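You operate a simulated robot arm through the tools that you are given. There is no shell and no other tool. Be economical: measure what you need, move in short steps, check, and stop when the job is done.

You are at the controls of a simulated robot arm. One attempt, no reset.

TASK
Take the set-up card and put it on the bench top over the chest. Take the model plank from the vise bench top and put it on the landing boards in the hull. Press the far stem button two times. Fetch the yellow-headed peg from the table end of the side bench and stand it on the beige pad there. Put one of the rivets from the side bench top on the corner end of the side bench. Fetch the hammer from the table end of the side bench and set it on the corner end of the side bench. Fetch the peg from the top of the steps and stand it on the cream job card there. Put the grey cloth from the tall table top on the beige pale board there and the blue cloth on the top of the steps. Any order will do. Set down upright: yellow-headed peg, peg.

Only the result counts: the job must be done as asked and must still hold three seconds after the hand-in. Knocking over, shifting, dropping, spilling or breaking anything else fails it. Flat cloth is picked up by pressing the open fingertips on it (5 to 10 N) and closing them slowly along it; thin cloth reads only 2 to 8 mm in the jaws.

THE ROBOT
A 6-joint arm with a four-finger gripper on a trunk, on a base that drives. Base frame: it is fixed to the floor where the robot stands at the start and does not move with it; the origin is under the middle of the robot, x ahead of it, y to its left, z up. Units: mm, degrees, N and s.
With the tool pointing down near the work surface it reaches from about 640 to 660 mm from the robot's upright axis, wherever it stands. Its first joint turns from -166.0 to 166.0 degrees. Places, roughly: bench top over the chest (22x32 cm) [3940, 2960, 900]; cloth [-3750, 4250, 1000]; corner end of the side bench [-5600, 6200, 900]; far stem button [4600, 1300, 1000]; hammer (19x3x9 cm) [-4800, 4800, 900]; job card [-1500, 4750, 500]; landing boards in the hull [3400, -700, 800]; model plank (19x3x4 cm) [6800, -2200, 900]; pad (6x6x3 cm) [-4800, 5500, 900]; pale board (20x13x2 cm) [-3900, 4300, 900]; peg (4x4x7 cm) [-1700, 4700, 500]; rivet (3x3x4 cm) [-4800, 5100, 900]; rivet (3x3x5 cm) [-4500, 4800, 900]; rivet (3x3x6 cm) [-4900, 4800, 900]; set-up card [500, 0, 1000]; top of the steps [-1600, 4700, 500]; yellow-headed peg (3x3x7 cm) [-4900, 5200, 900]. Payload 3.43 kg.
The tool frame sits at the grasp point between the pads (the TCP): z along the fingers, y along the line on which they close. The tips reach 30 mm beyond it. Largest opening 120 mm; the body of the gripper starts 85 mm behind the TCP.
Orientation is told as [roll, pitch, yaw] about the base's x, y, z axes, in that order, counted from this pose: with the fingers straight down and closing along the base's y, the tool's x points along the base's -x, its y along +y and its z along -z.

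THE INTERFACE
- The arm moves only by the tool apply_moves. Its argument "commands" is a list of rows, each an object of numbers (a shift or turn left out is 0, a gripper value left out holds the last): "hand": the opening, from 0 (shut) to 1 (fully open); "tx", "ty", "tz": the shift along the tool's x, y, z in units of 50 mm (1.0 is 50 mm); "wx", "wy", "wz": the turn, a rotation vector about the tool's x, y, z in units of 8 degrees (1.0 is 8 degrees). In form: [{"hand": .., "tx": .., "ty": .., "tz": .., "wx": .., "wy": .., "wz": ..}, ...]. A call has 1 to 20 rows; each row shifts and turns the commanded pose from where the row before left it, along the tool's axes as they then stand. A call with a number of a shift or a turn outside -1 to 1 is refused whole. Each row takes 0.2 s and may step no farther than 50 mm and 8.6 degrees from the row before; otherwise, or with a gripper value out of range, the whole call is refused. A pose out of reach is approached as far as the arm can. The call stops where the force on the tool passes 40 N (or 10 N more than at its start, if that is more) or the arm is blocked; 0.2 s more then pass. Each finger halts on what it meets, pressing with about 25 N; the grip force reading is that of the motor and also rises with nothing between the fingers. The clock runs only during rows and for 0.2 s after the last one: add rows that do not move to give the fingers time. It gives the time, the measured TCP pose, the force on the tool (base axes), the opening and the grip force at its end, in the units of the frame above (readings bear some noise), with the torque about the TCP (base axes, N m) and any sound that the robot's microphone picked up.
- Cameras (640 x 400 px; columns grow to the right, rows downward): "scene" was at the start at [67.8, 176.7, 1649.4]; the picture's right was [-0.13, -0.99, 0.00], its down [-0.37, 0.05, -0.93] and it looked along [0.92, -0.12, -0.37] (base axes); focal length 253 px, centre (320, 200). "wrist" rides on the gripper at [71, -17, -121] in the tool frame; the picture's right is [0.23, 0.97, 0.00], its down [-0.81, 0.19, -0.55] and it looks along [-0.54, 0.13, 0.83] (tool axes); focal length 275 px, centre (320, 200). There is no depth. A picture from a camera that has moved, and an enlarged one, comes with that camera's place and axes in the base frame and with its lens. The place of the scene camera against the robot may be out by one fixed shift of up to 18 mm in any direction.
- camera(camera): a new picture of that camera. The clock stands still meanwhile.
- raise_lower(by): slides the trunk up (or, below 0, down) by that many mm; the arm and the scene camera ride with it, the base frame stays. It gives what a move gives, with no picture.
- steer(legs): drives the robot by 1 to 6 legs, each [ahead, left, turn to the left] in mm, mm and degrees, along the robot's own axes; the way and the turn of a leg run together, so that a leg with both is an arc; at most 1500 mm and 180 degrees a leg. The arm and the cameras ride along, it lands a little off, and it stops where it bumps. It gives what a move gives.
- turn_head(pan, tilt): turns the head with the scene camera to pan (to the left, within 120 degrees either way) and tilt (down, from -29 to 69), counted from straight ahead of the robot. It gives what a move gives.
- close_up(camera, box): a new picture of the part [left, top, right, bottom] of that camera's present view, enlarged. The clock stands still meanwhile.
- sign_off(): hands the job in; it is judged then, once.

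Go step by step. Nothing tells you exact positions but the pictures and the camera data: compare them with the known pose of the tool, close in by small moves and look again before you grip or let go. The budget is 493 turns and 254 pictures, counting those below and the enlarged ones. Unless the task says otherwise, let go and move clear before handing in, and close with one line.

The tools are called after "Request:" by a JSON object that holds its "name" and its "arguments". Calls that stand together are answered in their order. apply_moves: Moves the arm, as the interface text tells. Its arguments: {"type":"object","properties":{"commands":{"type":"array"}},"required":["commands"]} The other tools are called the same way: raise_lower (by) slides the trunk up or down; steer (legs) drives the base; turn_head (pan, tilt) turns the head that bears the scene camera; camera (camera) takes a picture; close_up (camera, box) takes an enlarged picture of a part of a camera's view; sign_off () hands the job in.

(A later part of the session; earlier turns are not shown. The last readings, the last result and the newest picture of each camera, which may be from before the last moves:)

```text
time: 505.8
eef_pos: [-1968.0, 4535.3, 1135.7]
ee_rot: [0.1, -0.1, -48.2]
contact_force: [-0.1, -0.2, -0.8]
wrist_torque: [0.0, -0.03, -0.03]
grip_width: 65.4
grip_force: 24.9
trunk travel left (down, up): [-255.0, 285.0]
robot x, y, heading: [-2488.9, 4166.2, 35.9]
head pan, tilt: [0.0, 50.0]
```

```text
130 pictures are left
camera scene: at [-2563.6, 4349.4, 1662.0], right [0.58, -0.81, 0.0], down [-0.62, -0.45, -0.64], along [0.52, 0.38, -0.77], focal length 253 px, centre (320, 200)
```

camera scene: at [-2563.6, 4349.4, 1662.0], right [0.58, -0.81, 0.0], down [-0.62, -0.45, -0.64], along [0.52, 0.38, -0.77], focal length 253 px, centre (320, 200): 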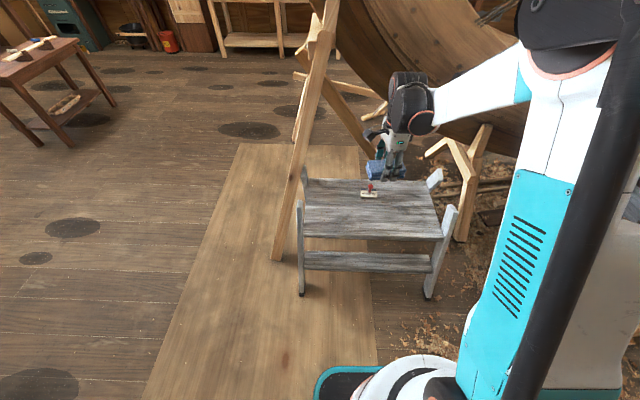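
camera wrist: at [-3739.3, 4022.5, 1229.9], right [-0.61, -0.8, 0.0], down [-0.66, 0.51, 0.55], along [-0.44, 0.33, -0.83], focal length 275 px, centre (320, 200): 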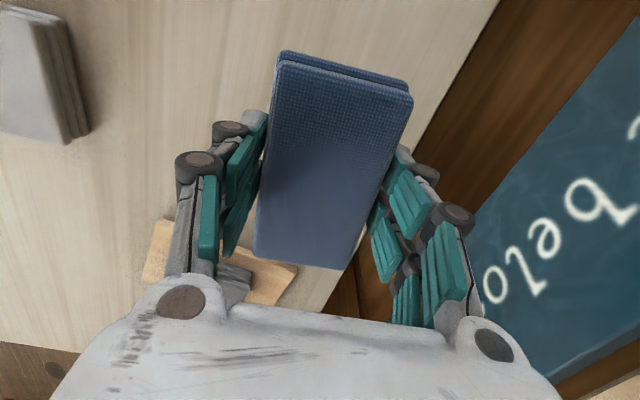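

I'll come forward 170 mm, lower the trunk and carry the cloth over the front right part of the steps' top (about [-1678,4550]).

Request:
{"name": "steer", "arguments": {"legs": [[0, 0, -3], [170, 0, 0]]}}

Request:
{"name": "raise_lower", "arguments": {"by": -250}}

Request:
{"name": "camera", "arguments": {"camera": "wrist"}}

```text
time: 507.6
eef_pos: [-1804.3, 4597.8, 1136.1]
ee_rot: [0.1, 0.0, -51.4]
contact_force: [0.3, -0.3, -1.1]
wrist_torque: [-0.02, 0.04, 0.0]
grip_width: 65.2
grip_force: 24.9
trunk travel left (down, up): [-255.0, 285.0]
robot x, y, heading: [-2343.0, 4257.5, 32.6]
head pan, tilt: [0.0, 50.0]
```

```text
time: 510.2
eef_pos: [-1804.4, 4595.1, 886.3]
ee_rot: [0.1, 0.0, -51.4]
contact_force: [-0.7, 0.4, -0.5]
wrist_torque: [0.02, 0.0, 0.0]
grip_width: 65.6
grip_force: 26.0
trunk travel left (down, up): [-5.0, 535.0]
robot x, y, heading: [-2345.0, 4254.0, 32.6]
head pan, tilt: [0.0, 50.0]
```

```text
129 pictures are left
camera wrist: at [-1861.9, 4642.3, 1008.2], right [0.62, 0.79, 0.0], down [0.66, -0.51, 0.55], along [0.44, -0.34, -0.83], focal length 275 px, centre (320, 200)
```

wrist: 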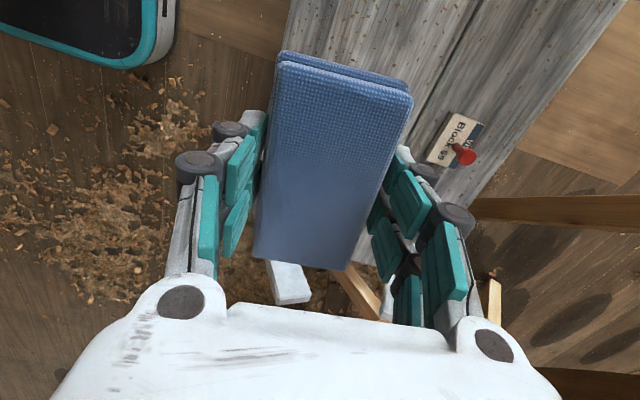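

The front board spans v 966-1244, so the target is mid-board. Moving over and lowering.

Request:
{"name": "apply_moves", "arguments": {"commands": [{"tx": -0.76, "ty": 0.47}, {"tx": -0.76, "ty": 0.47}, {"tx": -0.76, "ty": 0.47}, {"tz": 1}, {"tz": 1}, {"tz": 1}, {"tz": 1}, {"tz": 1}, {}]}}

Request:
{"name": "camera", "arguments": {"camera": "wrist"}}

Request:
{"name": "camera", "arguments": {"camera": "scene"}}

```text
time: 512.2
eef_pos: [-1676.5, 4556.2, 637.8]
ee_rot: [0.1, 0.1, -51.5]
contact_force: [0.1, -0.1, -1.5]
wrist_torque: [-0.03, 0.0, -0.01]
grip_width: 65.4
grip_force: 25.8
trunk travel left (down, up): [-5.0, 535.0]
robot x, y, heading: [-2346.7, 4255.3, 32.5]
head pan, tilt: [0.0, 50.0]
```

```text
128 pictures are left
camera wrist: at [-1734.6, 4600.9, 758.4], right [0.62, 0.79, 0.0], down [0.66, -0.51, 0.55], along [0.44, -0.34, -0.83], focal length 275 px, centre (320, 200)
```

wrist: 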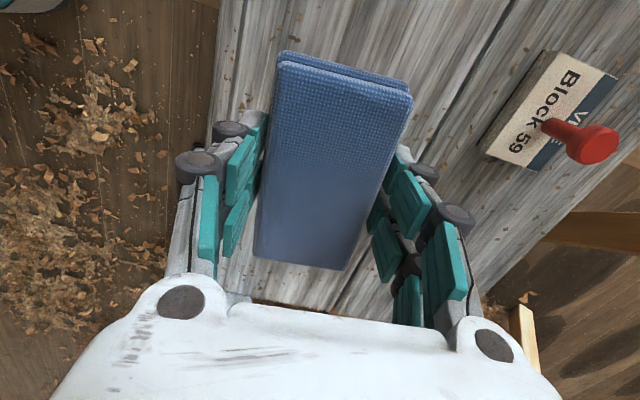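

```text
127 pictures are left
camera scene: at [-2408.0, 4445.1, 1412.0], right [0.54, -0.84, 0.0], down [-0.65, -0.41, -0.64], along [0.54, 0.34, -0.77], focal length 253 px, centre (320, 200)
```

scene: 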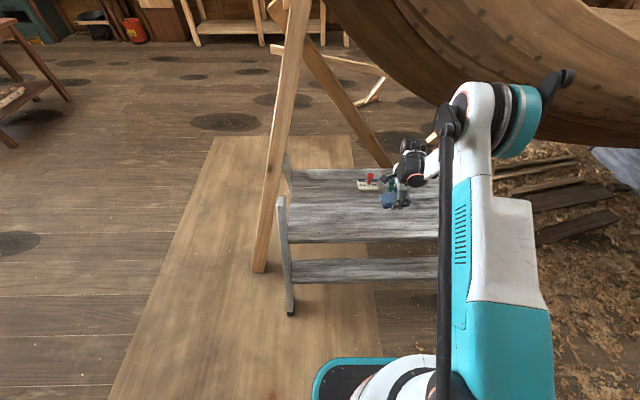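

Request:
{"name": "apply_moves", "arguments": {"commands": [{"tz": 1}, {"tz": 0.8}, {"tz": 0.3}, {"tz": 0.15}, {}]}}

Request:
{"name": "camera", "arguments": {"camera": "wrist"}}

```text
time: 513.4
eef_pos: [-1677.3, 4552.8, 523.0]
ee_rot: [0.1, -0.1, -51.5]
contact_force: [0.6, -0.1, -1.5]
wrist_torque: [0.03, -0.01, -0.02]
grip_width: 65.5
grip_force: 24.9
trunk travel left (down, up): [-5.0, 535.0]
robot x, y, heading: [-2343.6, 4257.3, 32.1]
head pan, tilt: [0.0, 50.0]
```

```text
126 pictures are left
camera wrist: at [-1734.7, 4598.2, 645.6], right [0.62, 0.79, 0.0], down [0.66, -0.51, 0.55], along [0.44, -0.34, -0.83], focal length 275 px, centre (320, 200)
```

wrist: 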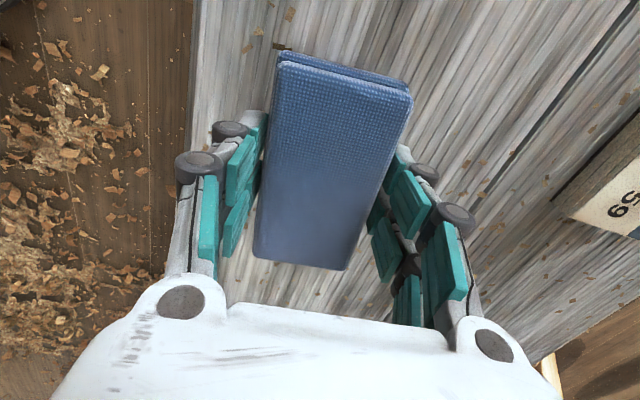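

Request:
{"name": "apply_moves", "arguments": {"commands": [{"tz": 0.1}, {}, {"tz": 0.1}, {}, {"tz": 0.06}, {}]}}

```text
time: 514.8
eef_pos: [-1677.4, 4551.4, 512.1]
ee_rot: [0.1, -0.1, -51.5]
contact_force: [0.7, 0.4, -0.5]
wrist_torque: [0.02, -0.01, 0.02]
grip_width: 65.3
grip_force: 25.1
trunk travel left (down, up): [-5.0, 535.0]
robot x, y, heading: [-2345.1, 4257.8, 32.7]
head pan, tilt: [0.0, 50.0]
```

Request:
{"name": "apply_moves", "arguments": {"commands": [{"tz": 0.06}, {}, {"tz": 0.05}, {}]}}

```text
time: 515.8
eef_pos: [-1677.1, 4552.5, 507.1]
ee_rot: [0.1, 0.1, -51.4]
contact_force: [0.3, -0.4, -0.2]
wrist_torque: [-0.02, 0.02, -0.01]
grip_width: 65.6
grip_force: 24.7
trunk travel left (down, up): [-5.0, 535.0]
robot x, y, heading: [-2342.3, 4256.0, 32.7]
head pan, tilt: [0.0, 50.0]
```

Request:
{"name": "apply_moves", "arguments": {"commands": [{"tz": 0.05}, {}, {"tz": 0.05}, {}]}}

```text
time: 516.8
eef_pos: [-1678.4, 4552.7, 500.8]
ee_rot: [0.1, 0.0, -51.4]
contact_force: [0.3, 0.0, -0.5]
wrist_torque: [-0.03, 0.01, 0.02]
grip_width: 65.4
grip_force: 25.2
trunk travel left (down, up): [-5.0, 535.0]
robot x, y, heading: [-2342.5, 4259.0, 32.5]
head pan, tilt: [0.0, 50.0]
```

Request:
{"name": "apply_moves", "arguments": {"commands": [{"tz": 0.05}, {}, {"tz": 0.04}, {}]}}

```text
time: 517.8
eef_pos: [-1676.5, 4552.0, 497.7]
ee_rot: [0.2, 0.0, -51.5]
contact_force: [1.1, 0.1, 28.9]
wrist_torque: [0.06, -0.07, 0.01]
grip_width: 66.3
grip_force: 24.7
trunk travel left (down, up): [-5.0, 535.0]
robot x, y, heading: [-2343.6, 4255.1, 32.5]
head pan, tilt: [0.0, 50.0]
```

Contact. Ease off, open and rise.

Request:
{"name": "apply_moves", "arguments": {"commands": [{"tz": -0.03}, {"hand": 0.6}, {"hand": 0.7}, {"hand": 0.8}, {}, {"tz": -0.4}, {"tz": -1}, {"tz": -1}, {"tz": -1}, {"tz": -1}, {}]}}

Request:
{"name": "camera", "arguments": {"camera": "wrist"}}

Request:
{"name": "close_up", "arguments": {"camera": "scene", "box": [270, 130, 470, 270]}}

```text
time: 520.2
eef_pos: [-1679.7, 4550.5, 720.6]
ee_rot: [0.2, 0.0, -51.4]
contact_force: [0.1, -0.5, -0.1]
wrist_torque: [0.01, -0.03, -0.01]
grip_width: 96.1
grip_force: 0.0
trunk travel left (down, up): [-5.0, 535.0]
robot x, y, heading: [-2344.7, 4258.2, 32.7]
head pan, tilt: [0.0, 50.0]
```

```text
125 pictures are left
camera wrist: at [-1736.8, 4596.0, 842.1], right [0.62, 0.79, 0.0], down [0.65, -0.51, 0.55], along [0.44, -0.34, -0.83], focal length 275 px, centre (320, 200)
```

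wrist: 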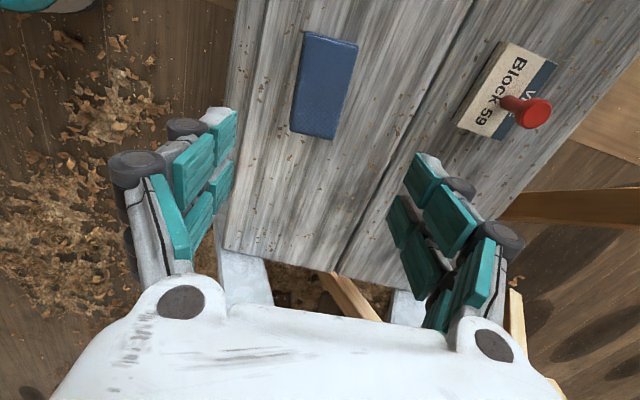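

```text
2.86 times, centred on (370, 200) of scene
camera zoom: at [-2408.9, 4444.7, 1411.9], right [0.54, -0.84, 0.0], down [-0.65, -0.41, -0.64], along [0.54, 0.35, -0.77], focal length 723 px, centre (177, 200)
```

zoom: 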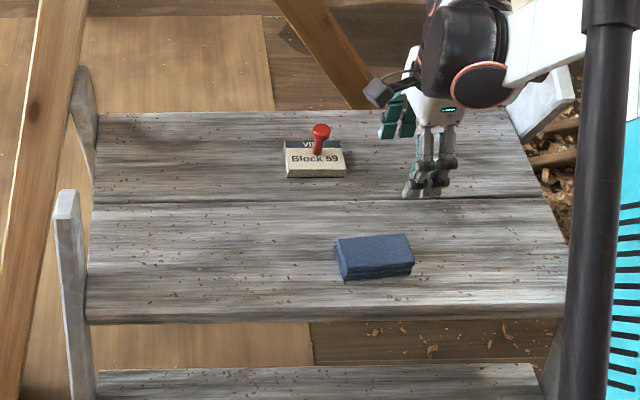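

Both cloths are placed. Now to the side bench: retract, raise, back off and drive along to it.

Request:
{"name": "apply_moves", "arguments": {"commands": [{"tz": -1}, {"tz": -1}, {"tz": -1}, {"ty": -0.95}, {"ty": -0.95}, {"ty": -0.6}, {}]}}

Request:
{"name": "raise_lower", "arguments": {"by": 220}}

Request:
{"name": "steer", "arguments": {"legs": [[-250, 0, 0], [0, 0, 91], [1400, 0, 0], [700, 0, 0], [0, 0, 90]]}}

Request:
{"name": "turn_head", "arguments": {"pan": 0, "tilt": 30}}

Request:
{"name": "turn_head", "arguments": {"pan": 0, "tilt": 30}}

Request:
{"name": "camera", "arguments": {"camera": "scene"}}

```text
time: 521.8
eef_pos: [-1776.3, 4472.1, 867.1]
ee_rot: [0.2, -0.2, -51.5]
contact_force: [-0.9, -0.6, -0.3]
wrist_torque: [-0.01, 0.0, -0.02]
grip_width: 96.0
grip_force: 0.0
trunk travel left (down, up): [-5.0, 535.0]
robot x, y, heading: [-2346.6, 4254.0, 32.8]
head pan, tilt: [0.0, 50.0]
```

```text
time: 524.2
eef_pos: [-1775.0, 4472.7, 1085.8]
ee_rot: [0.1, -0.1, -51.4]
contact_force: [-0.6, 1.1, -0.9]
wrist_torque: [0.01, 0.01, 0.0]
grip_width: 95.8
grip_force: 0.0
trunk travel left (down, up): [-225.0, 315.0]
robot x, y, heading: [-2348.6, 4256.7, 32.4]
head pan, tilt: [0.0, 50.0]
```

```text
time: 543.8
eef_pos: [-4278.9, 5699.5, 1085.0]
ee_rot: [0.1, -0.1, 129.0]
contact_force: [-0.6, -0.6, 0.7]
wrist_torque: [0.03, -0.03, 0.02]
grip_width: 95.9
grip_force: 0.1
trunk travel left (down, up): [-225.0, 315.0]
robot x, y, heading: [-3713.1, 5916.7, -147.1]
head pan, tilt: [0.0, 50.0]
```

```text
time: 544.6
eef_pos: [-4278.8, 5698.9, 1086.9]
ee_rot: [0.1, 0.0, 129.1]
contact_force: [-0.8, -0.3, 0.2]
wrist_torque: [0.01, 0.02, -0.03]
grip_width: 96.1
grip_force: 0.0
trunk travel left (down, up): [-225.0, 315.0]
robot x, y, heading: [-3711.1, 5922.2, -147.2]
head pan, tilt: [0.0, 30.0]
```

```text
time: 545.2
eef_pos: [-4279.9, 5699.1, 1086.4]
ee_rot: [0.1, 0.0, 128.9]
contact_force: [0.6, 0.5, -0.1]
wrist_torque: [0.0, -0.01, 0.0]
grip_width: 96.0
grip_force: 0.0
trunk travel left (down, up): [-225.0, 315.0]
robot x, y, heading: [-3712.1, 5921.4, -147.2]
head pan, tilt: [0.0, 30.0]
```

```text
123 pictures are left
camera scene: at [-3666.6, 5701.5, 1661.5], right [-0.54, 0.84, 0.0], down [0.42, 0.27, -0.87], along [-0.73, -0.47, -0.5], focal length 253 px, centre (320, 200)
```

scene: 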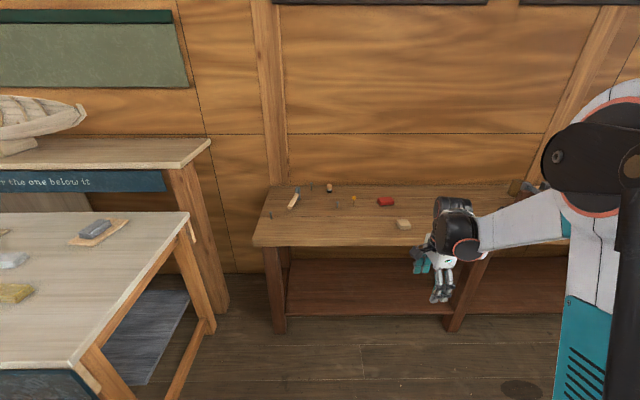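

I see the bench's table end with hammer, rivets, yellow-headed peg, a red item and the pad. Driving 560 mm closer.

Request:
{"name": "steer", "arguments": {"legs": [[560, 0, 0.5]]}}

Request:
{"name": "turn_head", "arguments": {"pan": 0, "tilt": 45}}

Request:
{"name": "turn_head", "arguments": {"pan": 0, "tilt": 45}}

Request:
{"name": "camera", "arguments": {"camera": "scene"}}

Request:
{"name": "camera", "arguments": {"camera": "wrist"}}

```text
time: 548.4
eef_pos: [-4742.5, 5400.8, 1085.7]
ee_rot: [0.1, 0.0, 128.9]
contact_force: [-0.8, 0.7, 0.1]
wrist_torque: [0.02, 0.01, -0.01]
grip_width: 96.0
grip_force: 0.1
trunk travel left (down, up): [-225.0, 315.0]
robot x, y, heading: [-4171.9, 5619.2, -147.2]
head pan, tilt: [0.0, 30.0]
```

```text
time: 549.2
eef_pos: [-4742.4, 5401.7, 1086.5]
ee_rot: [0.1, 0.0, 128.9]
contact_force: [0.8, 0.1, -0.4]
wrist_torque: [-0.01, 0.03, -0.01]
grip_width: 95.7
grip_force: 0.2
trunk travel left (down, up): [-225.0, 315.0]
robot x, y, heading: [-4178.0, 5619.4, -147.2]
head pan, tilt: [0.0, 45.0]
```

```text
time: 549.8
eef_pos: [-4742.6, 5401.6, 1086.2]
ee_rot: [0.1, -0.1, 128.9]
contact_force: [-0.1, 0.5, -0.9]
wrist_torque: [0.02, -0.02, 0.01]
grip_width: 96.2
grip_force: 0.1
trunk travel left (down, up): [-225.0, 315.0]
robot x, y, heading: [-4173.6, 5620.1, -147.2]
head pan, tilt: [0.0, 45.0]
```

```text
122 pictures are left
camera scene: at [-4122.1, 5407.5, 1638.9], right [-0.54, 0.84, 0.0], down [0.59, 0.38, -0.71], along [-0.59, -0.38, -0.71], focal length 253 px, centre (320, 200)
```

scene: 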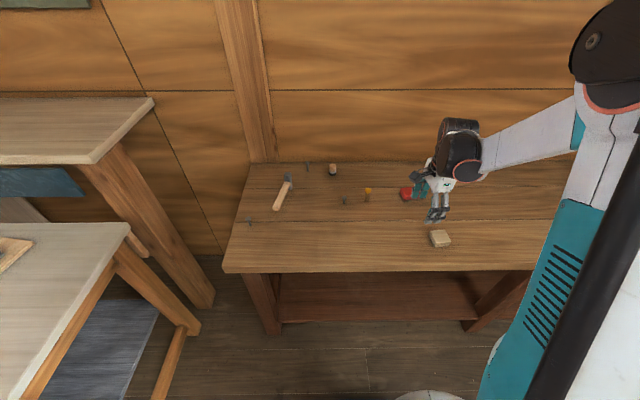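

```text
121 pictures are left
camera wrist: at [-4684.0, 5357.4, 1207.8], right [-0.61, -0.79, 0.0], down [-0.66, 0.51, 0.55], along [-0.44, 0.34, -0.83], focal length 275 px, centre (320, 200)
```

wrist: 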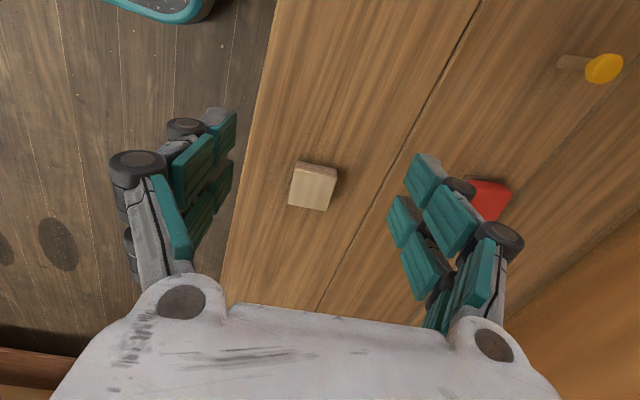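

Request:
{"name": "close_up", "arguments": {"camera": "scene", "box": [230, 140, 480, 280]}}

```text
2.56 times, centred on (355, 210) of scene
camera zoom: at [-4122.1, 5407.5, 1638.9], right [-0.54, 0.84, 0.0], down [0.59, 0.38, -0.71], along [-0.59, -0.38, -0.71], focal length 648 px, centre (230, 174)
```

zoom: 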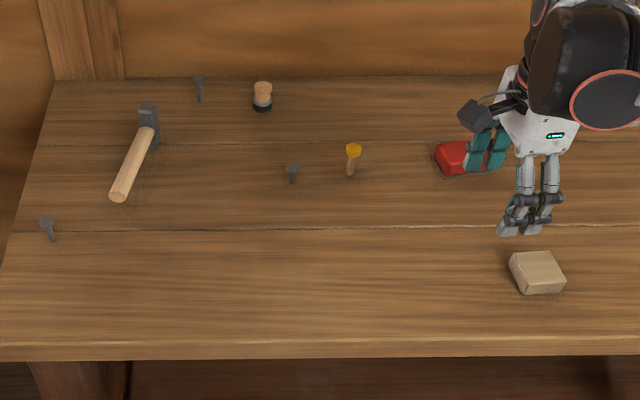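

The peg's yellow head is near [-4852,5192] and the beige pad near [-4813,5466]. I'll move above the peg for a closer look.

Request:
{"name": "apply_moves", "arguments": {"commands": [{"tx": 0.375, "ty": 0.87, "hand": 0.5}, {"tx": 0.375, "ty": 0.87}, {"tx": 0.375, "ty": 0.87}, {"tx": 0.375, "ty": 0.87}, {"tx": 0.375, "ty": 0.87}, {}]}}

Request:
{"name": "camera", "arguments": {"camera": "wrist"}}

```text
time: 551.2
eef_pos: [-4852.5, 5193.3, 1088.2]
ee_rot: [0.1, 0.0, 128.9]
contact_force: [0.7, -0.1, 0.3]
wrist_torque: [-0.01, 0.01, 0.0]
grip_width: 60.2
grip_force: 0.0
trunk travel left (down, up): [-225.0, 315.0]
robot x, y, heading: [-4173.3, 5621.5, -147.4]
head pan, tilt: [0.0, 45.0]
```

```text
119 pictures are left
camera wrist: at [-4795.0, 5148.7, 1209.9], right [-0.61, -0.79, 0.0], down [-0.66, 0.51, 0.55], along [-0.44, 0.34, -0.83], focal length 275 px, centre (320, 200)
```

wrist: 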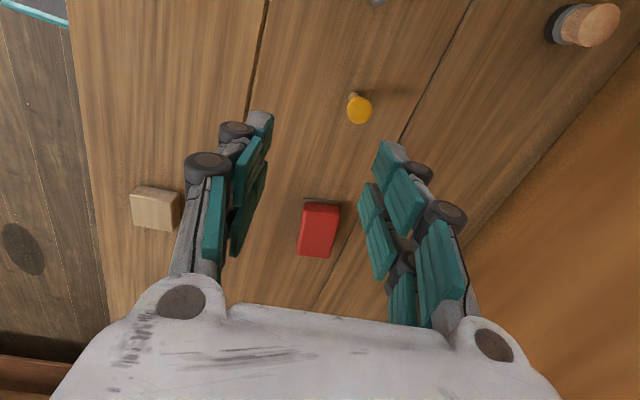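

Triangulation puts the yellow head at [-4885,5165,~917]. Shifting and descending to z≈990.

Request:
{"name": "apply_moves", "arguments": {"commands": [{"tx": 0.03, "ty": 0.86}, {"tz": 1}, {"tz": 0.9}, {}]}}

Request:
{"name": "camera", "arguments": {"camera": "wrist"}}

Request:
{"name": "close_up", "arguments": {"camera": "scene", "box": [300, 130, 460, 250]}}

```text
time: 552.2
eef_pos: [-4885.6, 5164.4, 991.9]
ee_rot: [0.1, 0.0, 128.9]
contact_force: [0.4, 1.0, 0.0]
wrist_torque: [0.01, 0.0, -0.04]
grip_width: 59.9
grip_force: 0.0
trunk travel left (down, up): [-225.0, 315.0]
robot x, y, heading: [-4172.2, 5620.4, -147.2]
head pan, tilt: [0.0, 45.0]
```

```text
118 pictures are left
camera wrist: at [-4827.1, 5120.6, 1113.6], right [-0.61, -0.79, 0.0], down [-0.66, 0.51, 0.55], along [-0.44, 0.34, -0.83], focal length 275 px, centre (320, 200)
```

wrist: 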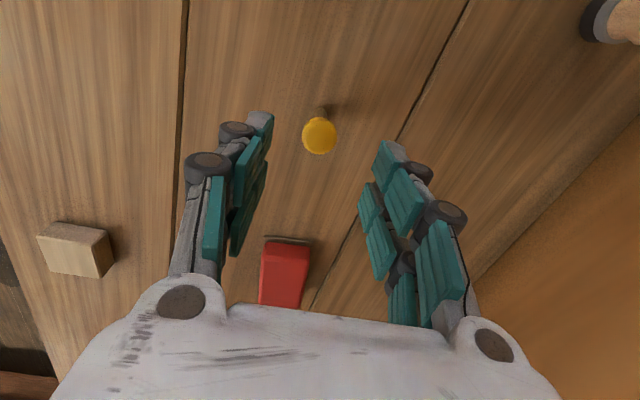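

```text
3.33 times, centred on (380, 190) of scene
camera zoom: at [-4122.6, 5407.0, 1638.9], right [-0.54, 0.84, 0.0], down [0.59, 0.38, -0.71], along [-0.59, -0.38, -0.71], focal length 844 px, centre (120, 233)
```

zoom: 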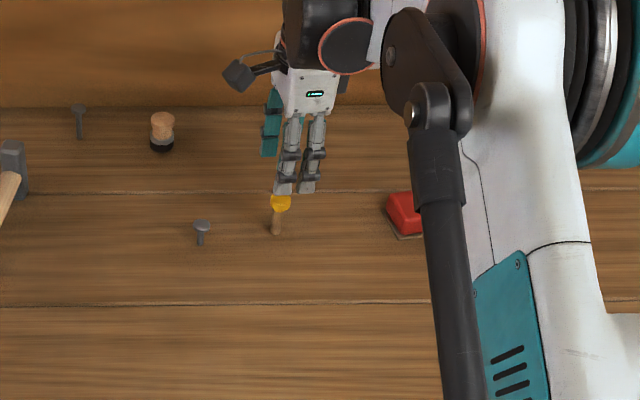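

The yellow head (z≈922) is centred in the jaws. Descending to grip.

Request:
{"name": "apply_moves", "arguments": {"commands": [{"tz": 0.8}, {"tz": 0.4}, {}]}}

Request:
{"name": "camera", "arguments": {"camera": "wrist"}}

```text
time: 553.0
eef_pos: [-4887.1, 5165.2, 932.2]
ee_rot: [0.0, -0.1, 128.9]
contact_force: [0.5, -0.4, 0.0]
wrist_torque: [0.01, 0.0, 0.0]
grip_width: 59.9
grip_force: 0.0
trunk travel left (down, up): [-225.0, 315.0]
robot x, y, heading: [-4177.1, 5620.8, -147.2]
head pan, tilt: [0.0, 45.0]
```

```text
116 pictures are left
camera wrist: at [-4827.3, 5120.6, 1053.4], right [-0.61, -0.79, 0.0], down [-0.66, 0.51, 0.55], along [-0.44, 0.34, -0.83], focal length 275 px, centre (320, 200)
```

wrist: 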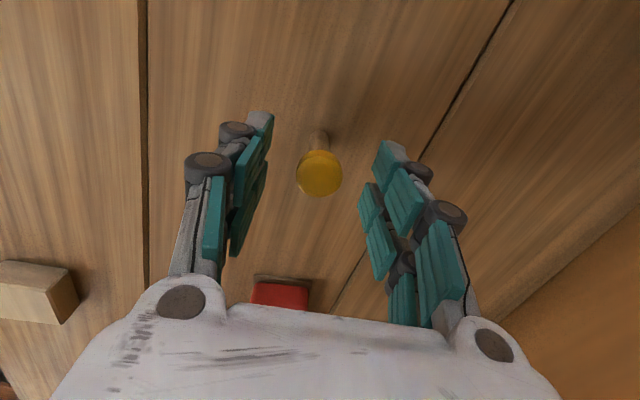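

Request:
{"name": "apply_moves", "arguments": {"commands": [{"tz": 0.16}, {}, {"hand": 0.4}, {"hand": 0.3}, {"hand": 0.22}, {"hand": 0.12}, {"hand": 0.03}, {}]}}

Request:
{"name": "apply_moves", "arguments": {"commands": [{"tz": -0.2}, {"tz": -0.6}, {"tz": -1}, {}]}}

Request:
{"name": "camera", "arguments": {"camera": "wrist"}}

Request:
{"name": "close_up", "arguments": {"camera": "scene", "box": [300, 110, 460, 230]}}

```text
time: 554.8
eef_pos: [-4885.1, 5165.0, 922.7]
ee_rot: [0.0, 0.0, 128.8]
contact_force: [0.4, -0.1, 0.2]
wrist_torque: [-0.02, -0.01, 0.0]
grip_width: 21.1
grip_force: 25.0
trunk travel left (down, up): [-225.0, 315.0]
robot x, y, heading: [-4174.9, 5620.1, -147.2]
head pan, tilt: [0.0, 45.0]
```

```text
time: 555.8
eef_pos: [-4884.8, 5165.6, 1015.7]
ee_rot: [0.1, -0.1, 128.9]
contact_force: [-0.4, 0.0, -0.8]
wrist_torque: [-0.03, 0.04, 0.01]
grip_width: 20.9
grip_force: 25.0
trunk travel left (down, up): [-225.0, 315.0]
robot x, y, heading: [-4177.5, 5618.3, -147.2]
head pan, tilt: [0.0, 45.0]
```

```text
115 pictures are left
camera wrist: at [-4826.9, 5121.4, 1137.5], right [-0.61, -0.79, 0.0], down [-0.66, 0.51, 0.55], along [-0.44, 0.34, -0.83], focal length 275 px, centre (320, 200)
```

wrist: 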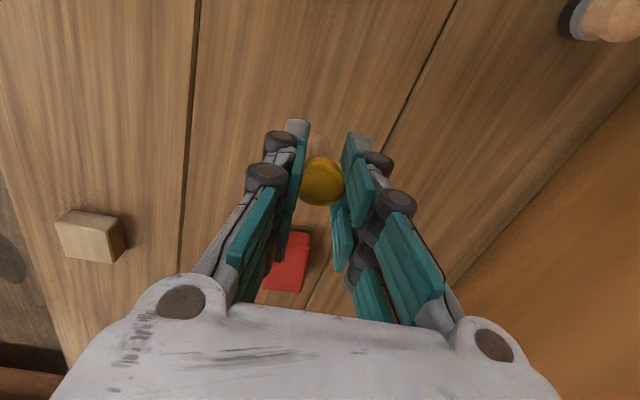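

```text
3.33 times, centred on (380, 170) of scene
camera zoom: at [-4122.1, 5407.5, 1638.8], right [-0.54, 0.84, 0.0], down [0.59, 0.38, -0.71], along [-0.59, -0.38, -0.71], focal length 844 px, centre (120, 300)
```

zoom: 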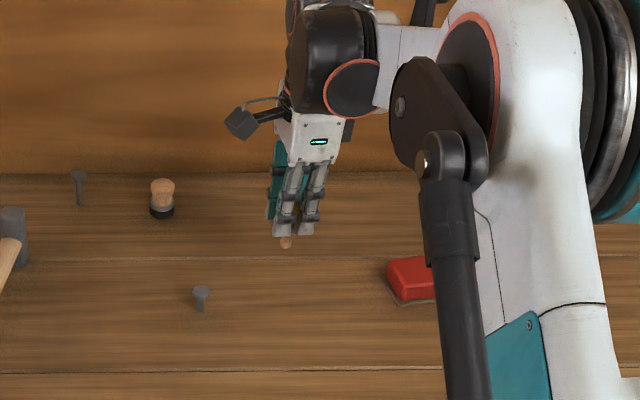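

The peg is held. Moving over the beige pad (≈[-4827,5473]).

Request:
{"name": "apply_moves", "arguments": {"commands": [{"tz": -0.6}, {"tx": -0.578, "ty": -0.68}, {"tx": -0.578, "ty": -0.68}, {"tx": -0.578, "ty": -0.68}, {"tx": -0.578, "ty": -0.68}, {"tx": -0.578, "ty": -0.68}, {"tx": -0.578, "ty": -0.68}, {"tx": -0.578, "ty": -0.68}, {}]}}

Request:
{"name": "camera", "arguments": {"camera": "wrist"}}

```text
time: 557.8
eef_pos: [-4827.2, 5470.1, 1045.2]
ee_rot: [0.1, 0.0, 129.0]
contact_force: [0.2, 0.7, -0.5]
wrist_torque: [-0.03, -0.02, 0.0]
grip_width: 21.2
grip_force: 24.8
trunk travel left (down, up): [-225.0, 315.0]
robot x, y, heading: [-4179.2, 5618.3, -147.2]
head pan, tilt: [0.0, 45.0]
```

```text
113 pictures are left
camera wrist: at [-4768.0, 5426.5, 1165.5], right [-0.61, -0.79, 0.0], down [-0.66, 0.51, 0.55], along [-0.44, 0.34, -0.83], focal length 275 px, centre (320, 200)
```

wrist: 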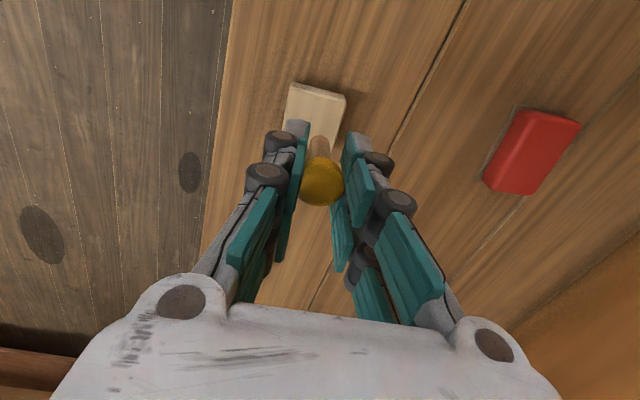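

Pad centre ≈[-4827,5478], top ≈ z 890. Adjust 8 mm and descend to just above.

Request:
{"name": "apply_moves", "arguments": {"commands": [{"tx": -0.11, "ty": -0.09}, {"tz": 0.9}, {"tz": 0.5}, {}]}}

Request:
{"name": "camera", "arguments": {"camera": "wrist"}}

Request:
{"name": "close_up", "arguments": {"camera": "scene", "box": [380, 180, 500, 270]}}

```text
time: 558.8
eef_pos: [-4828.1, 5478.2, 972.5]
ee_rot: [0.1, 0.0, 129.0]
contact_force: [-0.9, -0.3, 0.3]
wrist_torque: [0.01, 0.01, -0.02]
grip_width: 21.0
grip_force: 25.0
trunk travel left (down, up): [-225.0, 315.0]
robot x, y, heading: [-4175.5, 5617.5, -147.2]
head pan, tilt: [0.0, 45.0]
```

```text
112 pictures are left
camera wrist: at [-4768.9, 5434.1, 1095.3], right [-0.61, -0.79, 0.0], down [-0.66, 0.51, 0.55], along [-0.44, 0.34, -0.83], focal length 275 px, centre (320, 200)
```

wrist: 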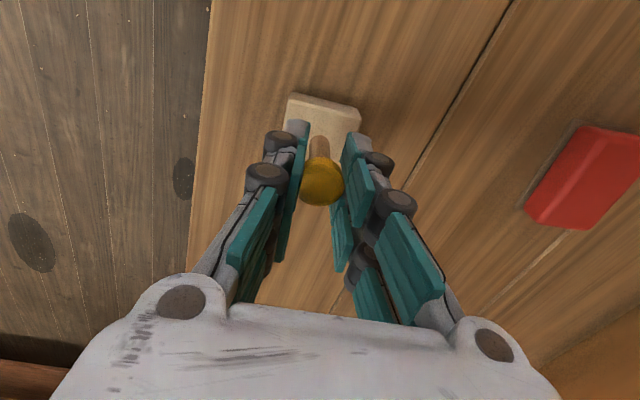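

```text
4.44 times, centred on (440, 225) of scene
camera zoom: at [-4121.9, 5407.6, 1638.9], right [-0.54, 0.84, 0.0], down [0.59, 0.38, -0.71], along [-0.59, -0.38, -0.71], focal length 1125 px, centre (-213, 89)
```

zoom: 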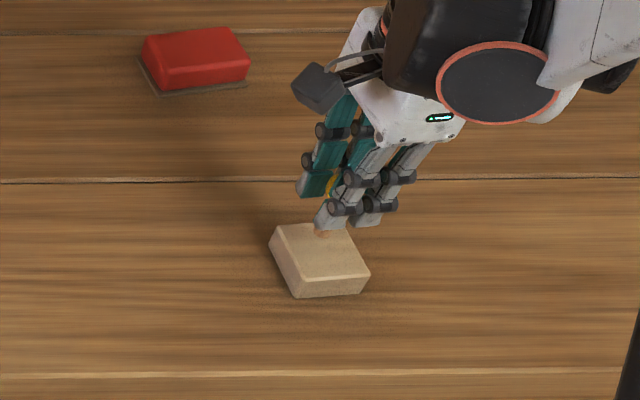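

Aligned. Lowering in small steps.

Request:
{"name": "apply_moves", "arguments": {"commands": [{"tz": 0.2}, {}, {"tz": 0.06}, {}]}}

```text
time: 559.8
eef_pos: [-4826.5, 5478.1, 960.4]
ee_rot: [0.0, 0.1, 129.0]
contact_force: [0.5, -0.3, -0.5]
wrist_torque: [0.02, 0.06, 0.03]
grip_width: 21.1
grip_force: 25.2
trunk travel left (down, up): [-225.0, 315.0]
robot x, y, heading: [-4174.1, 5620.6, -147.1]
head pan, tilt: [0.0, 45.0]
```

Request:
{"name": "apply_moves", "arguments": {"commands": [{"tz": 0.05}, {}, {"tz": 0.05}, {}]}}

```text
time: 560.8
eef_pos: [-4828.0, 5477.3, 955.2]
ee_rot: [0.1, 0.0, 129.0]
contact_force: [0.1, -0.2, 0.1]
wrist_torque: [0.03, 0.02, 0.02]
grip_width: 20.9
grip_force: 25.1
trunk travel left (down, up): [-225.0, 315.0]
robot x, y, heading: [-4174.7, 5619.6, -146.9]
head pan, tilt: [0.0, 45.0]
```

Request:
{"name": "apply_moves", "arguments": {"commands": [{"tz": 0.04}, {}, {"tz": 0.04}, {}]}}

```text
time: 561.8
eef_pos: [-4827.7, 5476.5, 950.9]
ee_rot: [0.2, 0.0, 128.9]
contact_force: [-1.1, 0.6, 4.8]
wrist_torque: [0.02, 0.03, -0.04]
grip_width: 21.0
grip_force: 24.8
trunk travel left (down, up): [-225.0, 315.0]
robot x, y, heading: [-4173.0, 5621.0, -147.1]
head pan, tilt: [0.0, 45.0]
```

Light contact (5 N). Opening slowly.

Request:
{"name": "apply_moves", "arguments": {"commands": [{"hand": 0.2}, {"hand": 0.25}, {"hand": 0.32}, {"hand": 0.42}, {"hand": 0.5}, {}]}}

Request:
{"name": "camera", "arguments": {"camera": "wrist"}}

```text
time: 563.2
eef_pos: [-4826.8, 5476.7, 950.2]
ee_rot: [0.1, 0.1, 129.0]
contact_force: [-0.6, -0.1, -0.2]
wrist_torque: [-0.01, -0.03, 0.03]
grip_width: 59.9
grip_force: 0.1
trunk travel left (down, up): [-225.0, 315.0]
robot x, y, heading: [-4171.9, 5619.5, -147.0]
head pan, tilt: [0.0, 45.0]
```

```text
110 pictures are left
camera wrist: at [-4768.7, 5432.8, 1072.5], right [-0.61, -0.79, 0.0], down [-0.66, 0.51, 0.55], along [-0.44, 0.34, -0.83], focal length 275 px, centre (320, 200)
```

wrist: 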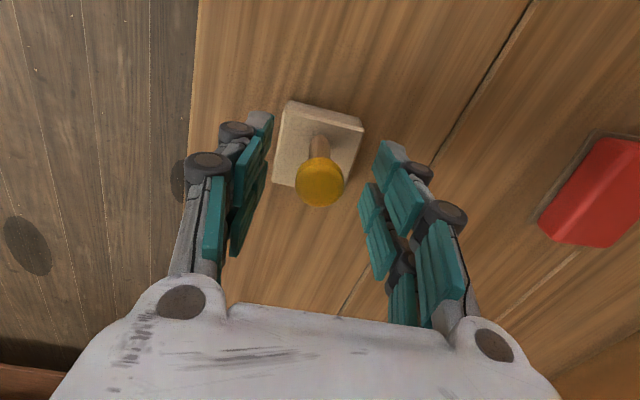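

It stands on the pad. Rising straight up, then looking for a rivet.

Request:
{"name": "apply_moves", "arguments": {"commands": [{"tz": -0.3}, {"tz": -0.7}, {"tz": -1}, {"tz": -1}, {"tz": -0.5}, {}]}}

Request:
{"name": "camera", "arguments": {"camera": "scene"}}

Request:
{"name": "close_up", "arguments": {"camera": "scene", "box": [230, 140, 480, 280]}}

```text
time: 564.6
eef_pos: [-4827.5, 5478.7, 1127.4]
ee_rot: [0.1, -0.1, 128.9]
contact_force: [-0.3, 0.0, -1.1]
wrist_torque: [0.0, -0.01, 0.03]
grip_width: 60.1
grip_force: 0.0
trunk travel left (down, up): [-225.0, 315.0]
robot x, y, heading: [-4176.5, 5619.3, -147.1]
head pan, tilt: [0.0, 45.0]
```

```text
109 pictures are left
camera scene: at [-4122.2, 5407.5, 1638.8], right [-0.54, 0.84, 0.0], down [0.59, 0.38, -0.71], along [-0.59, -0.38, -0.71], focal length 253 px, centre (320, 200)
```

scene: 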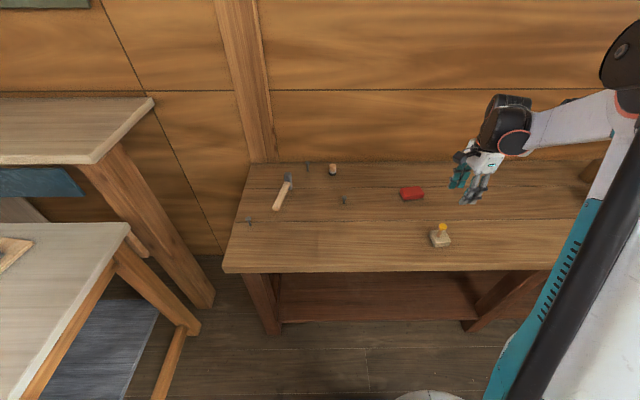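

```text
2.56 times, centred on (355, 210) of scene
camera zoom: at [-4122.2, 5407.5, 1638.8], right [-0.54, 0.84, 0.0], down [0.59, 0.38, -0.71], along [-0.59, -0.38, -0.71], focal length 648 px, centre (230, 174)
```

zoom: 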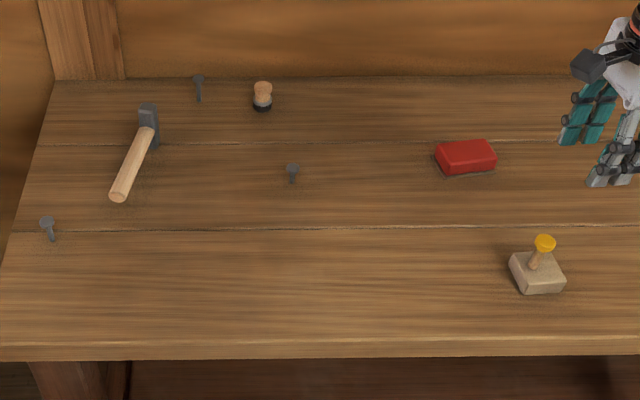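

The peg stands on the pad. Next the middle rivet near [-4812,5095]; moving the gripper above it.

Request:
{"name": "apply_moves", "arguments": {"commands": [{"tx": 0.77, "ty": 0.574}, {"tx": 0.77, "ty": 0.574}, {"tx": 0.77, "ty": 0.574}, {"tx": 0.77, "ty": 0.574}, {"tx": 0.77, "ty": 0.574}, {"tx": 0.77, "ty": 0.574}, {"tx": 0.77, "ty": 0.574}, {"tx": 0.77, "ty": 0.574}, {"tz": 0.9}, {}]}}

Request:
{"name": "camera", "arguments": {"camera": "wrist"}}

```text
time: 566.8
eef_pos: [-4811.4, 5093.1, 1080.5]
ee_rot: [0.1, 0.0, 128.9]
contact_force: [-0.4, -0.4, -0.2]
wrist_torque: [0.03, 0.0, 0.0]
grip_width: 60.2
grip_force: 0.1
trunk travel left (down, up): [-225.0, 315.0]
robot x, y, heading: [-4176.8, 5617.9, -146.9]
head pan, tilt: [0.0, 45.0]
```

```text
107 pictures are left
camera wrist: at [-4753.0, 5049.2, 1202.1], right [-0.61, -0.79, 0.0], down [-0.66, 0.51, 0.55], along [-0.44, 0.34, -0.83], focal length 275 px, centre (320, 200)
```

wrist: 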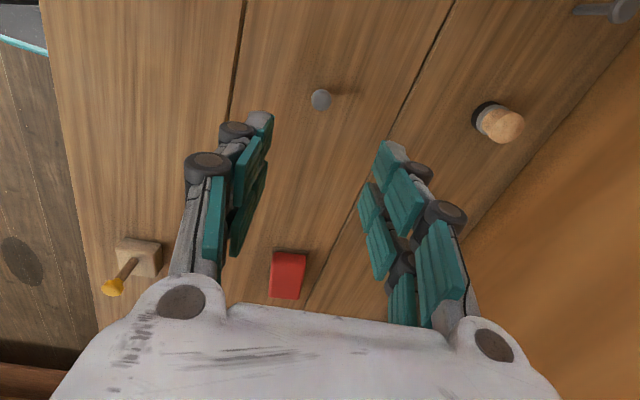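

The rivet is right under the gripper. Descending.

Request:
{"name": "apply_moves", "arguments": {"commands": [{"tz": 1}, {"tz": 1}, {"tz": 0.5}, {}]}}

Request:
{"name": "camera", "arguments": {"camera": "wrist"}}

```text
time: 567.8
eef_pos: [-4812.5, 5094.7, 955.0]
ee_rot: [0.0, 0.0, 128.8]
contact_force: [0.0, 1.4, 0.6]
wrist_torque: [0.01, 0.02, 0.02]
grip_width: 60.0
grip_force: 0.0
trunk travel left (down, up): [-225.0, 315.0]
robot x, y, heading: [-4178.7, 5625.3, -147.2]
head pan, tilt: [0.0, 45.0]
```

```text
106 pictures are left
camera wrist: at [-4753.7, 5050.2, 1076.7], right [-0.61, -0.79, 0.0], down [-0.66, 0.51, 0.55], along [-0.44, 0.34, -0.83], focal length 275 px, centre (320, 200)
```

wrist: 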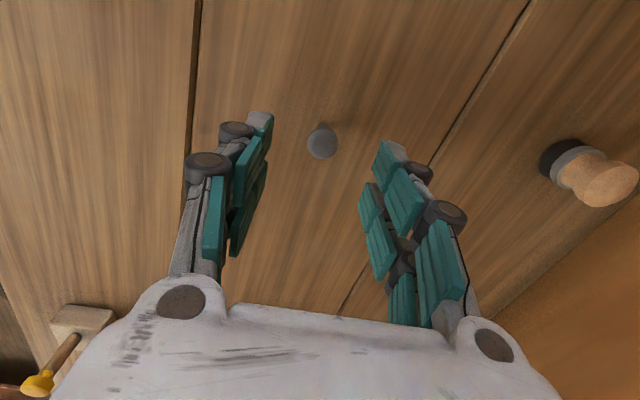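

Rivet head is near z≈885. Descending to TCP 890 and closing.

Request:
{"name": "apply_moves", "arguments": {"commands": [{"tz": 0.8}, {"tz": 0.36}, {"tz": 0.12}, {}]}}

Request:
{"name": "camera", "arguments": {"camera": "wrist"}}

```text
time: 568.8
eef_pos: [-4813.0, 5092.0, 890.7]
ee_rot: [0.1, 0.0, 128.9]
contact_force: [0.8, -0.1, 0.2]
wrist_torque: [-0.01, 0.01, 0.03]
grip_width: 60.0
grip_force: 0.0
trunk travel left (down, up): [-225.0, 315.0]
robot x, y, heading: [-4171.7, 5617.0, -147.3]
head pan, tilt: [0.0, 45.0]
```

```text
105 pictures are left
camera wrist: at [-4754.4, 5048.6, 1013.0], right [-0.61, -0.79, 0.0], down [-0.66, 0.51, 0.55], along [-0.44, 0.34, -0.83], focal length 275 px, centre (320, 200)
```

wrist: 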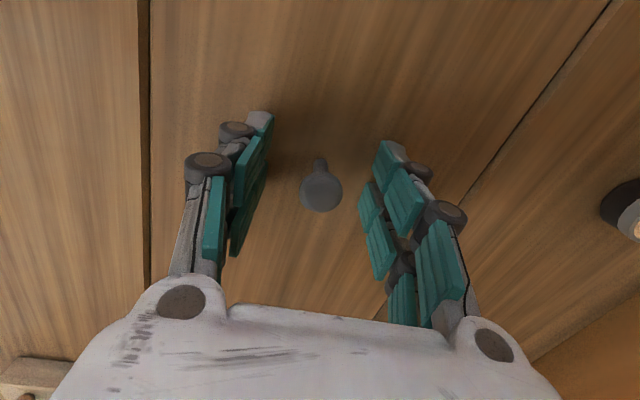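

The head is exactly at the grasp point. Closing and lifting.

Request:
{"name": "apply_moves", "arguments": {"commands": [{"tz": 0.06}, {"hand": 0.4}, {"hand": 0.3}, {"hand": 0.22}, {"hand": 0.12}, {"hand": 0.03}, {}]}}

Request:
{"name": "apply_moves", "arguments": {"commands": [{"tz": -0.2}, {"tz": -0.6}, {"tz": -1}, {"tz": -1}, {"tz": -1}, {}]}}

Request:
{"name": "camera", "arguments": {"camera": "wrist"}}

```text
time: 570.4
eef_pos: [-4811.9, 5092.6, 889.3]
ee_rot: [0.1, 0.0, 128.9]
contact_force: [0.3, 0.4, 3.4]
wrist_torque: [0.01, -0.04, 0.0]
grip_width: 17.0
grip_force: 24.7
trunk travel left (down, up): [-225.0, 315.0]
robot x, y, heading: [-4178.2, 5622.1, -147.4]
head pan, tilt: [0.0, 45.0]
```

```text
time: 571.8
eef_pos: [-4813.3, 5095.1, 1079.9]
ee_rot: [0.1, 0.0, 128.9]
contact_force: [0.4, -0.1, -0.3]
wrist_torque: [0.01, 0.0, -0.01]
grip_width: 17.2
grip_force: 24.9
trunk travel left (down, up): [-225.0, 315.0]
robot x, y, heading: [-4172.8, 5619.9, -147.1]
head pan, tilt: [0.0, 45.0]
```

```text
104 pictures are left
camera wrist: at [-4754.3, 5050.9, 1201.0], right [-0.61, -0.79, 0.0], down [-0.66, 0.51, 0.55], along [-0.44, 0.34, -0.83], focal length 275 px, centre (320, 200)
```

wrist: 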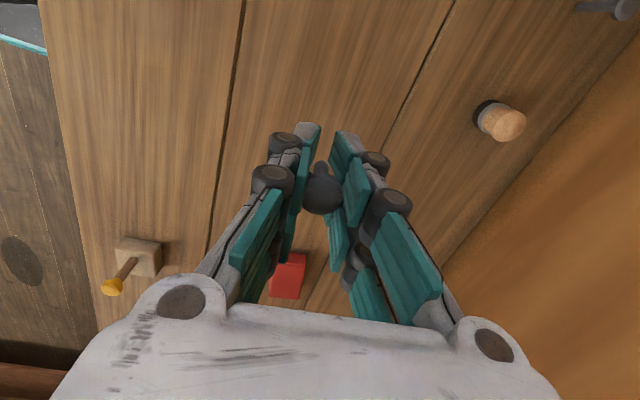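

The rivet is held. I retract, back off from the bench, and strafe toward the corner end.

Request:
{"name": "apply_moves", "arguments": {"commands": [{"ty": -0.95}, {"ty": -0.95}, {"ty": -0.95}, {"ty": -0.95}, {"ty": -0.95}, {}]}}

Request:
{"name": "steer", "arguments": {"legs": [[-350, 0, 0.5], [0, -1250, 0]]}}

Request:
{"name": "camera", "arguments": {"camera": "scene"}}

```text
time: 573.2
eef_pos: [-4626.9, 5242.7, 1082.2]
ee_rot: [0.0, 0.0, 128.9]
contact_force: [0.9, 0.7, -0.5]
wrist_torque: [-0.02, -0.02, 0.03]
grip_width: 17.1
grip_force: 24.4
trunk travel left (down, up): [-225.0, 315.0]
robot x, y, heading: [-4177.5, 5619.5, -147.2]
head pan, tilt: [0.0, 45.0]
```

```text
time: 581.3
eef_pos: [-4999.7, 6474.5, 1082.3]
ee_rot: [0.0, -0.1, 128.3]
contact_force: [-0.3, -0.4, -0.4]
wrist_torque: [-0.01, 0.0, 0.0]
grip_width: 17.2
grip_force: 24.7
trunk travel left (down, up): [-225.0, 315.0]
robot x, y, heading: [-4538.2, 6846.2, -147.7]
head pan, tilt: [0.0, 45.0]
```

```text
103 pictures are left
camera scene: at [-4491.8, 6634.2, 1638.9], right [-0.53, 0.85, 0.0], down [0.6, 0.38, -0.71], along [-0.6, -0.38, -0.71], focal length 253 px, centre (320, 200)
```

scene: 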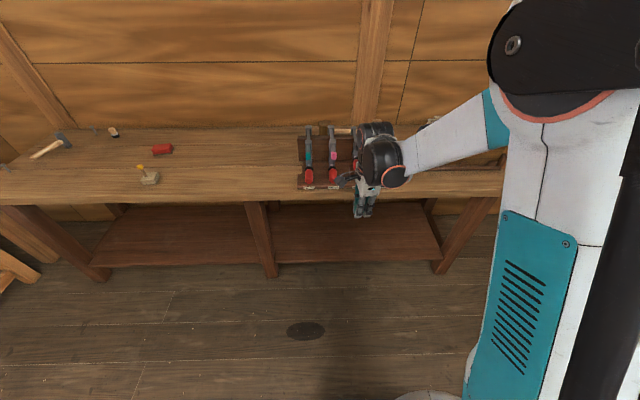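

The tool rack and the arm hide the target area; a wrist view and a zoom will help.

Request:
{"name": "camera", "arguments": {"camera": "wrist"}}

Request:
{"name": "close_up", "arguments": {"camera": "scene", "box": [270, 100, 510, 240]}}

```text
102 pictures are left
camera wrist: at [-4941.5, 6430.5, 1203.1], right [-0.62, -0.78, 0.0], down [-0.65, 0.52, 0.55], along [-0.43, 0.34, -0.83], focal length 275 px, centre (320, 200)
```

wrist: 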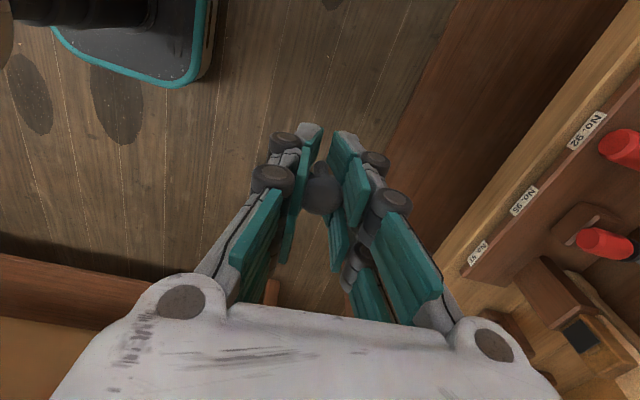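

```text
2.67 times, centred on (390, 170) of scene
camera zoom: at [-4491.8, 6634.2, 1638.9], right [-0.53, 0.85, 0.0], down [0.6, 0.38, -0.71], along [-0.6, -0.38, -0.71], focal length 675 px, centre (133, 280)
```

zoom: 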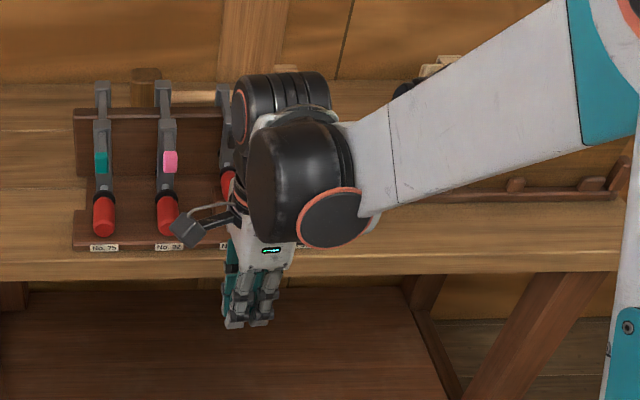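

I need an unobstructed view: strafe right 650 mm and pan left.

Request:
{"name": "steer", "arguments": {"legs": [[0, -650, 0]]}}

Request:
{"name": "turn_head", "arguments": {"pan": 25, "tilt": 38}}

Request:
{"name": "turn_head", "arguments": {"pan": 25, "tilt": 38}}

Request:
{"name": "camera", "arguments": {"camera": "scene"}}

```text
time: 584.9
eef_pos: [-5343.0, 7022.9, 1081.1]
ee_rot: [0.0, 0.0, 128.3]
contact_force: [-0.5, 1.0, 0.1]
wrist_torque: [0.01, 0.02, -0.02]
grip_width: 17.4
grip_force: 25.3
trunk travel left (down, up): [-225.0, 315.0]
robot x, y, heading: [-4883.2, 7394.2, -147.9]
head pan, tilt: [0.0, 45.0]
```

```text
time: 585.8
eef_pos: [-5342.5, 7021.8, 1080.5]
ee_rot: [0.1, -0.1, 128.1]
contact_force: [-0.3, -1.1, -1.4]
wrist_torque: [0.03, 0.01, -0.01]
grip_width: 17.5
grip_force: 25.6
trunk travel left (down, up): [-225.0, 315.0]
robot x, y, heading: [-4880.0, 7392.7, -148.1]
head pan, tilt: [25.0, 38.0]
```

```text
time: 586.4
eef_pos: [-5341.5, 7022.6, 1081.6]
ee_rot: [0.2, 0.0, 128.1]
contact_force: [-0.3, 0.2, 0.2]
wrist_torque: [0.01, 0.02, -0.04]
grip_width: 17.2
grip_force: 24.7
trunk travel left (down, up): [-225.0, 315.0]
robot x, y, heading: [-4882.5, 7396.8, -148.2]
head pan, tilt: [25.0, 38.0]
```

```text
100 pictures are left
camera scene: at [-4812.3, 7150.2, 1649.1], right [-0.84, 0.55, 0.0], down [0.34, 0.52, -0.79], along [-0.43, -0.66, -0.62], focal length 253 px, centre (320, 200)
```

scene: 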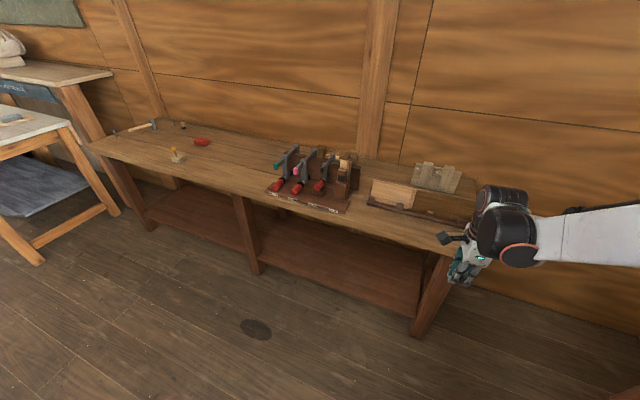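

I'll zoom into the corner half of the bench to find its free surface.

Request:
{"name": "close_up", "arguments": {"camera": "scene", "box": [240, 130, 500, 270]}}

```text
2.46 times, centred on (370, 200) of scene
camera zoom: at [-4812.3, 7150.2, 1649.1], right [-0.84, 0.55, 0.0], down [0.34, 0.52, -0.79], along [-0.43, -0.66, -0.62], focal length 623 px, centre (197, 200)
```

zoom: 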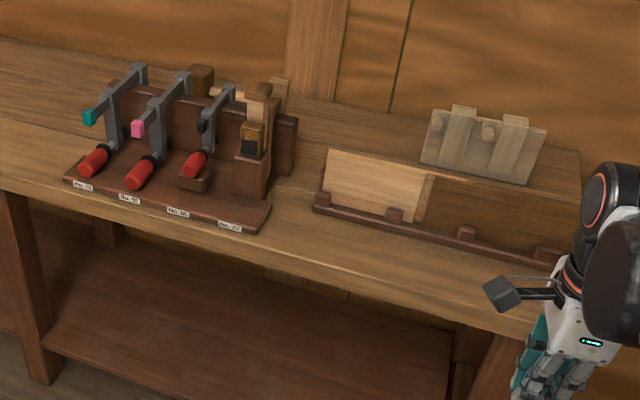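

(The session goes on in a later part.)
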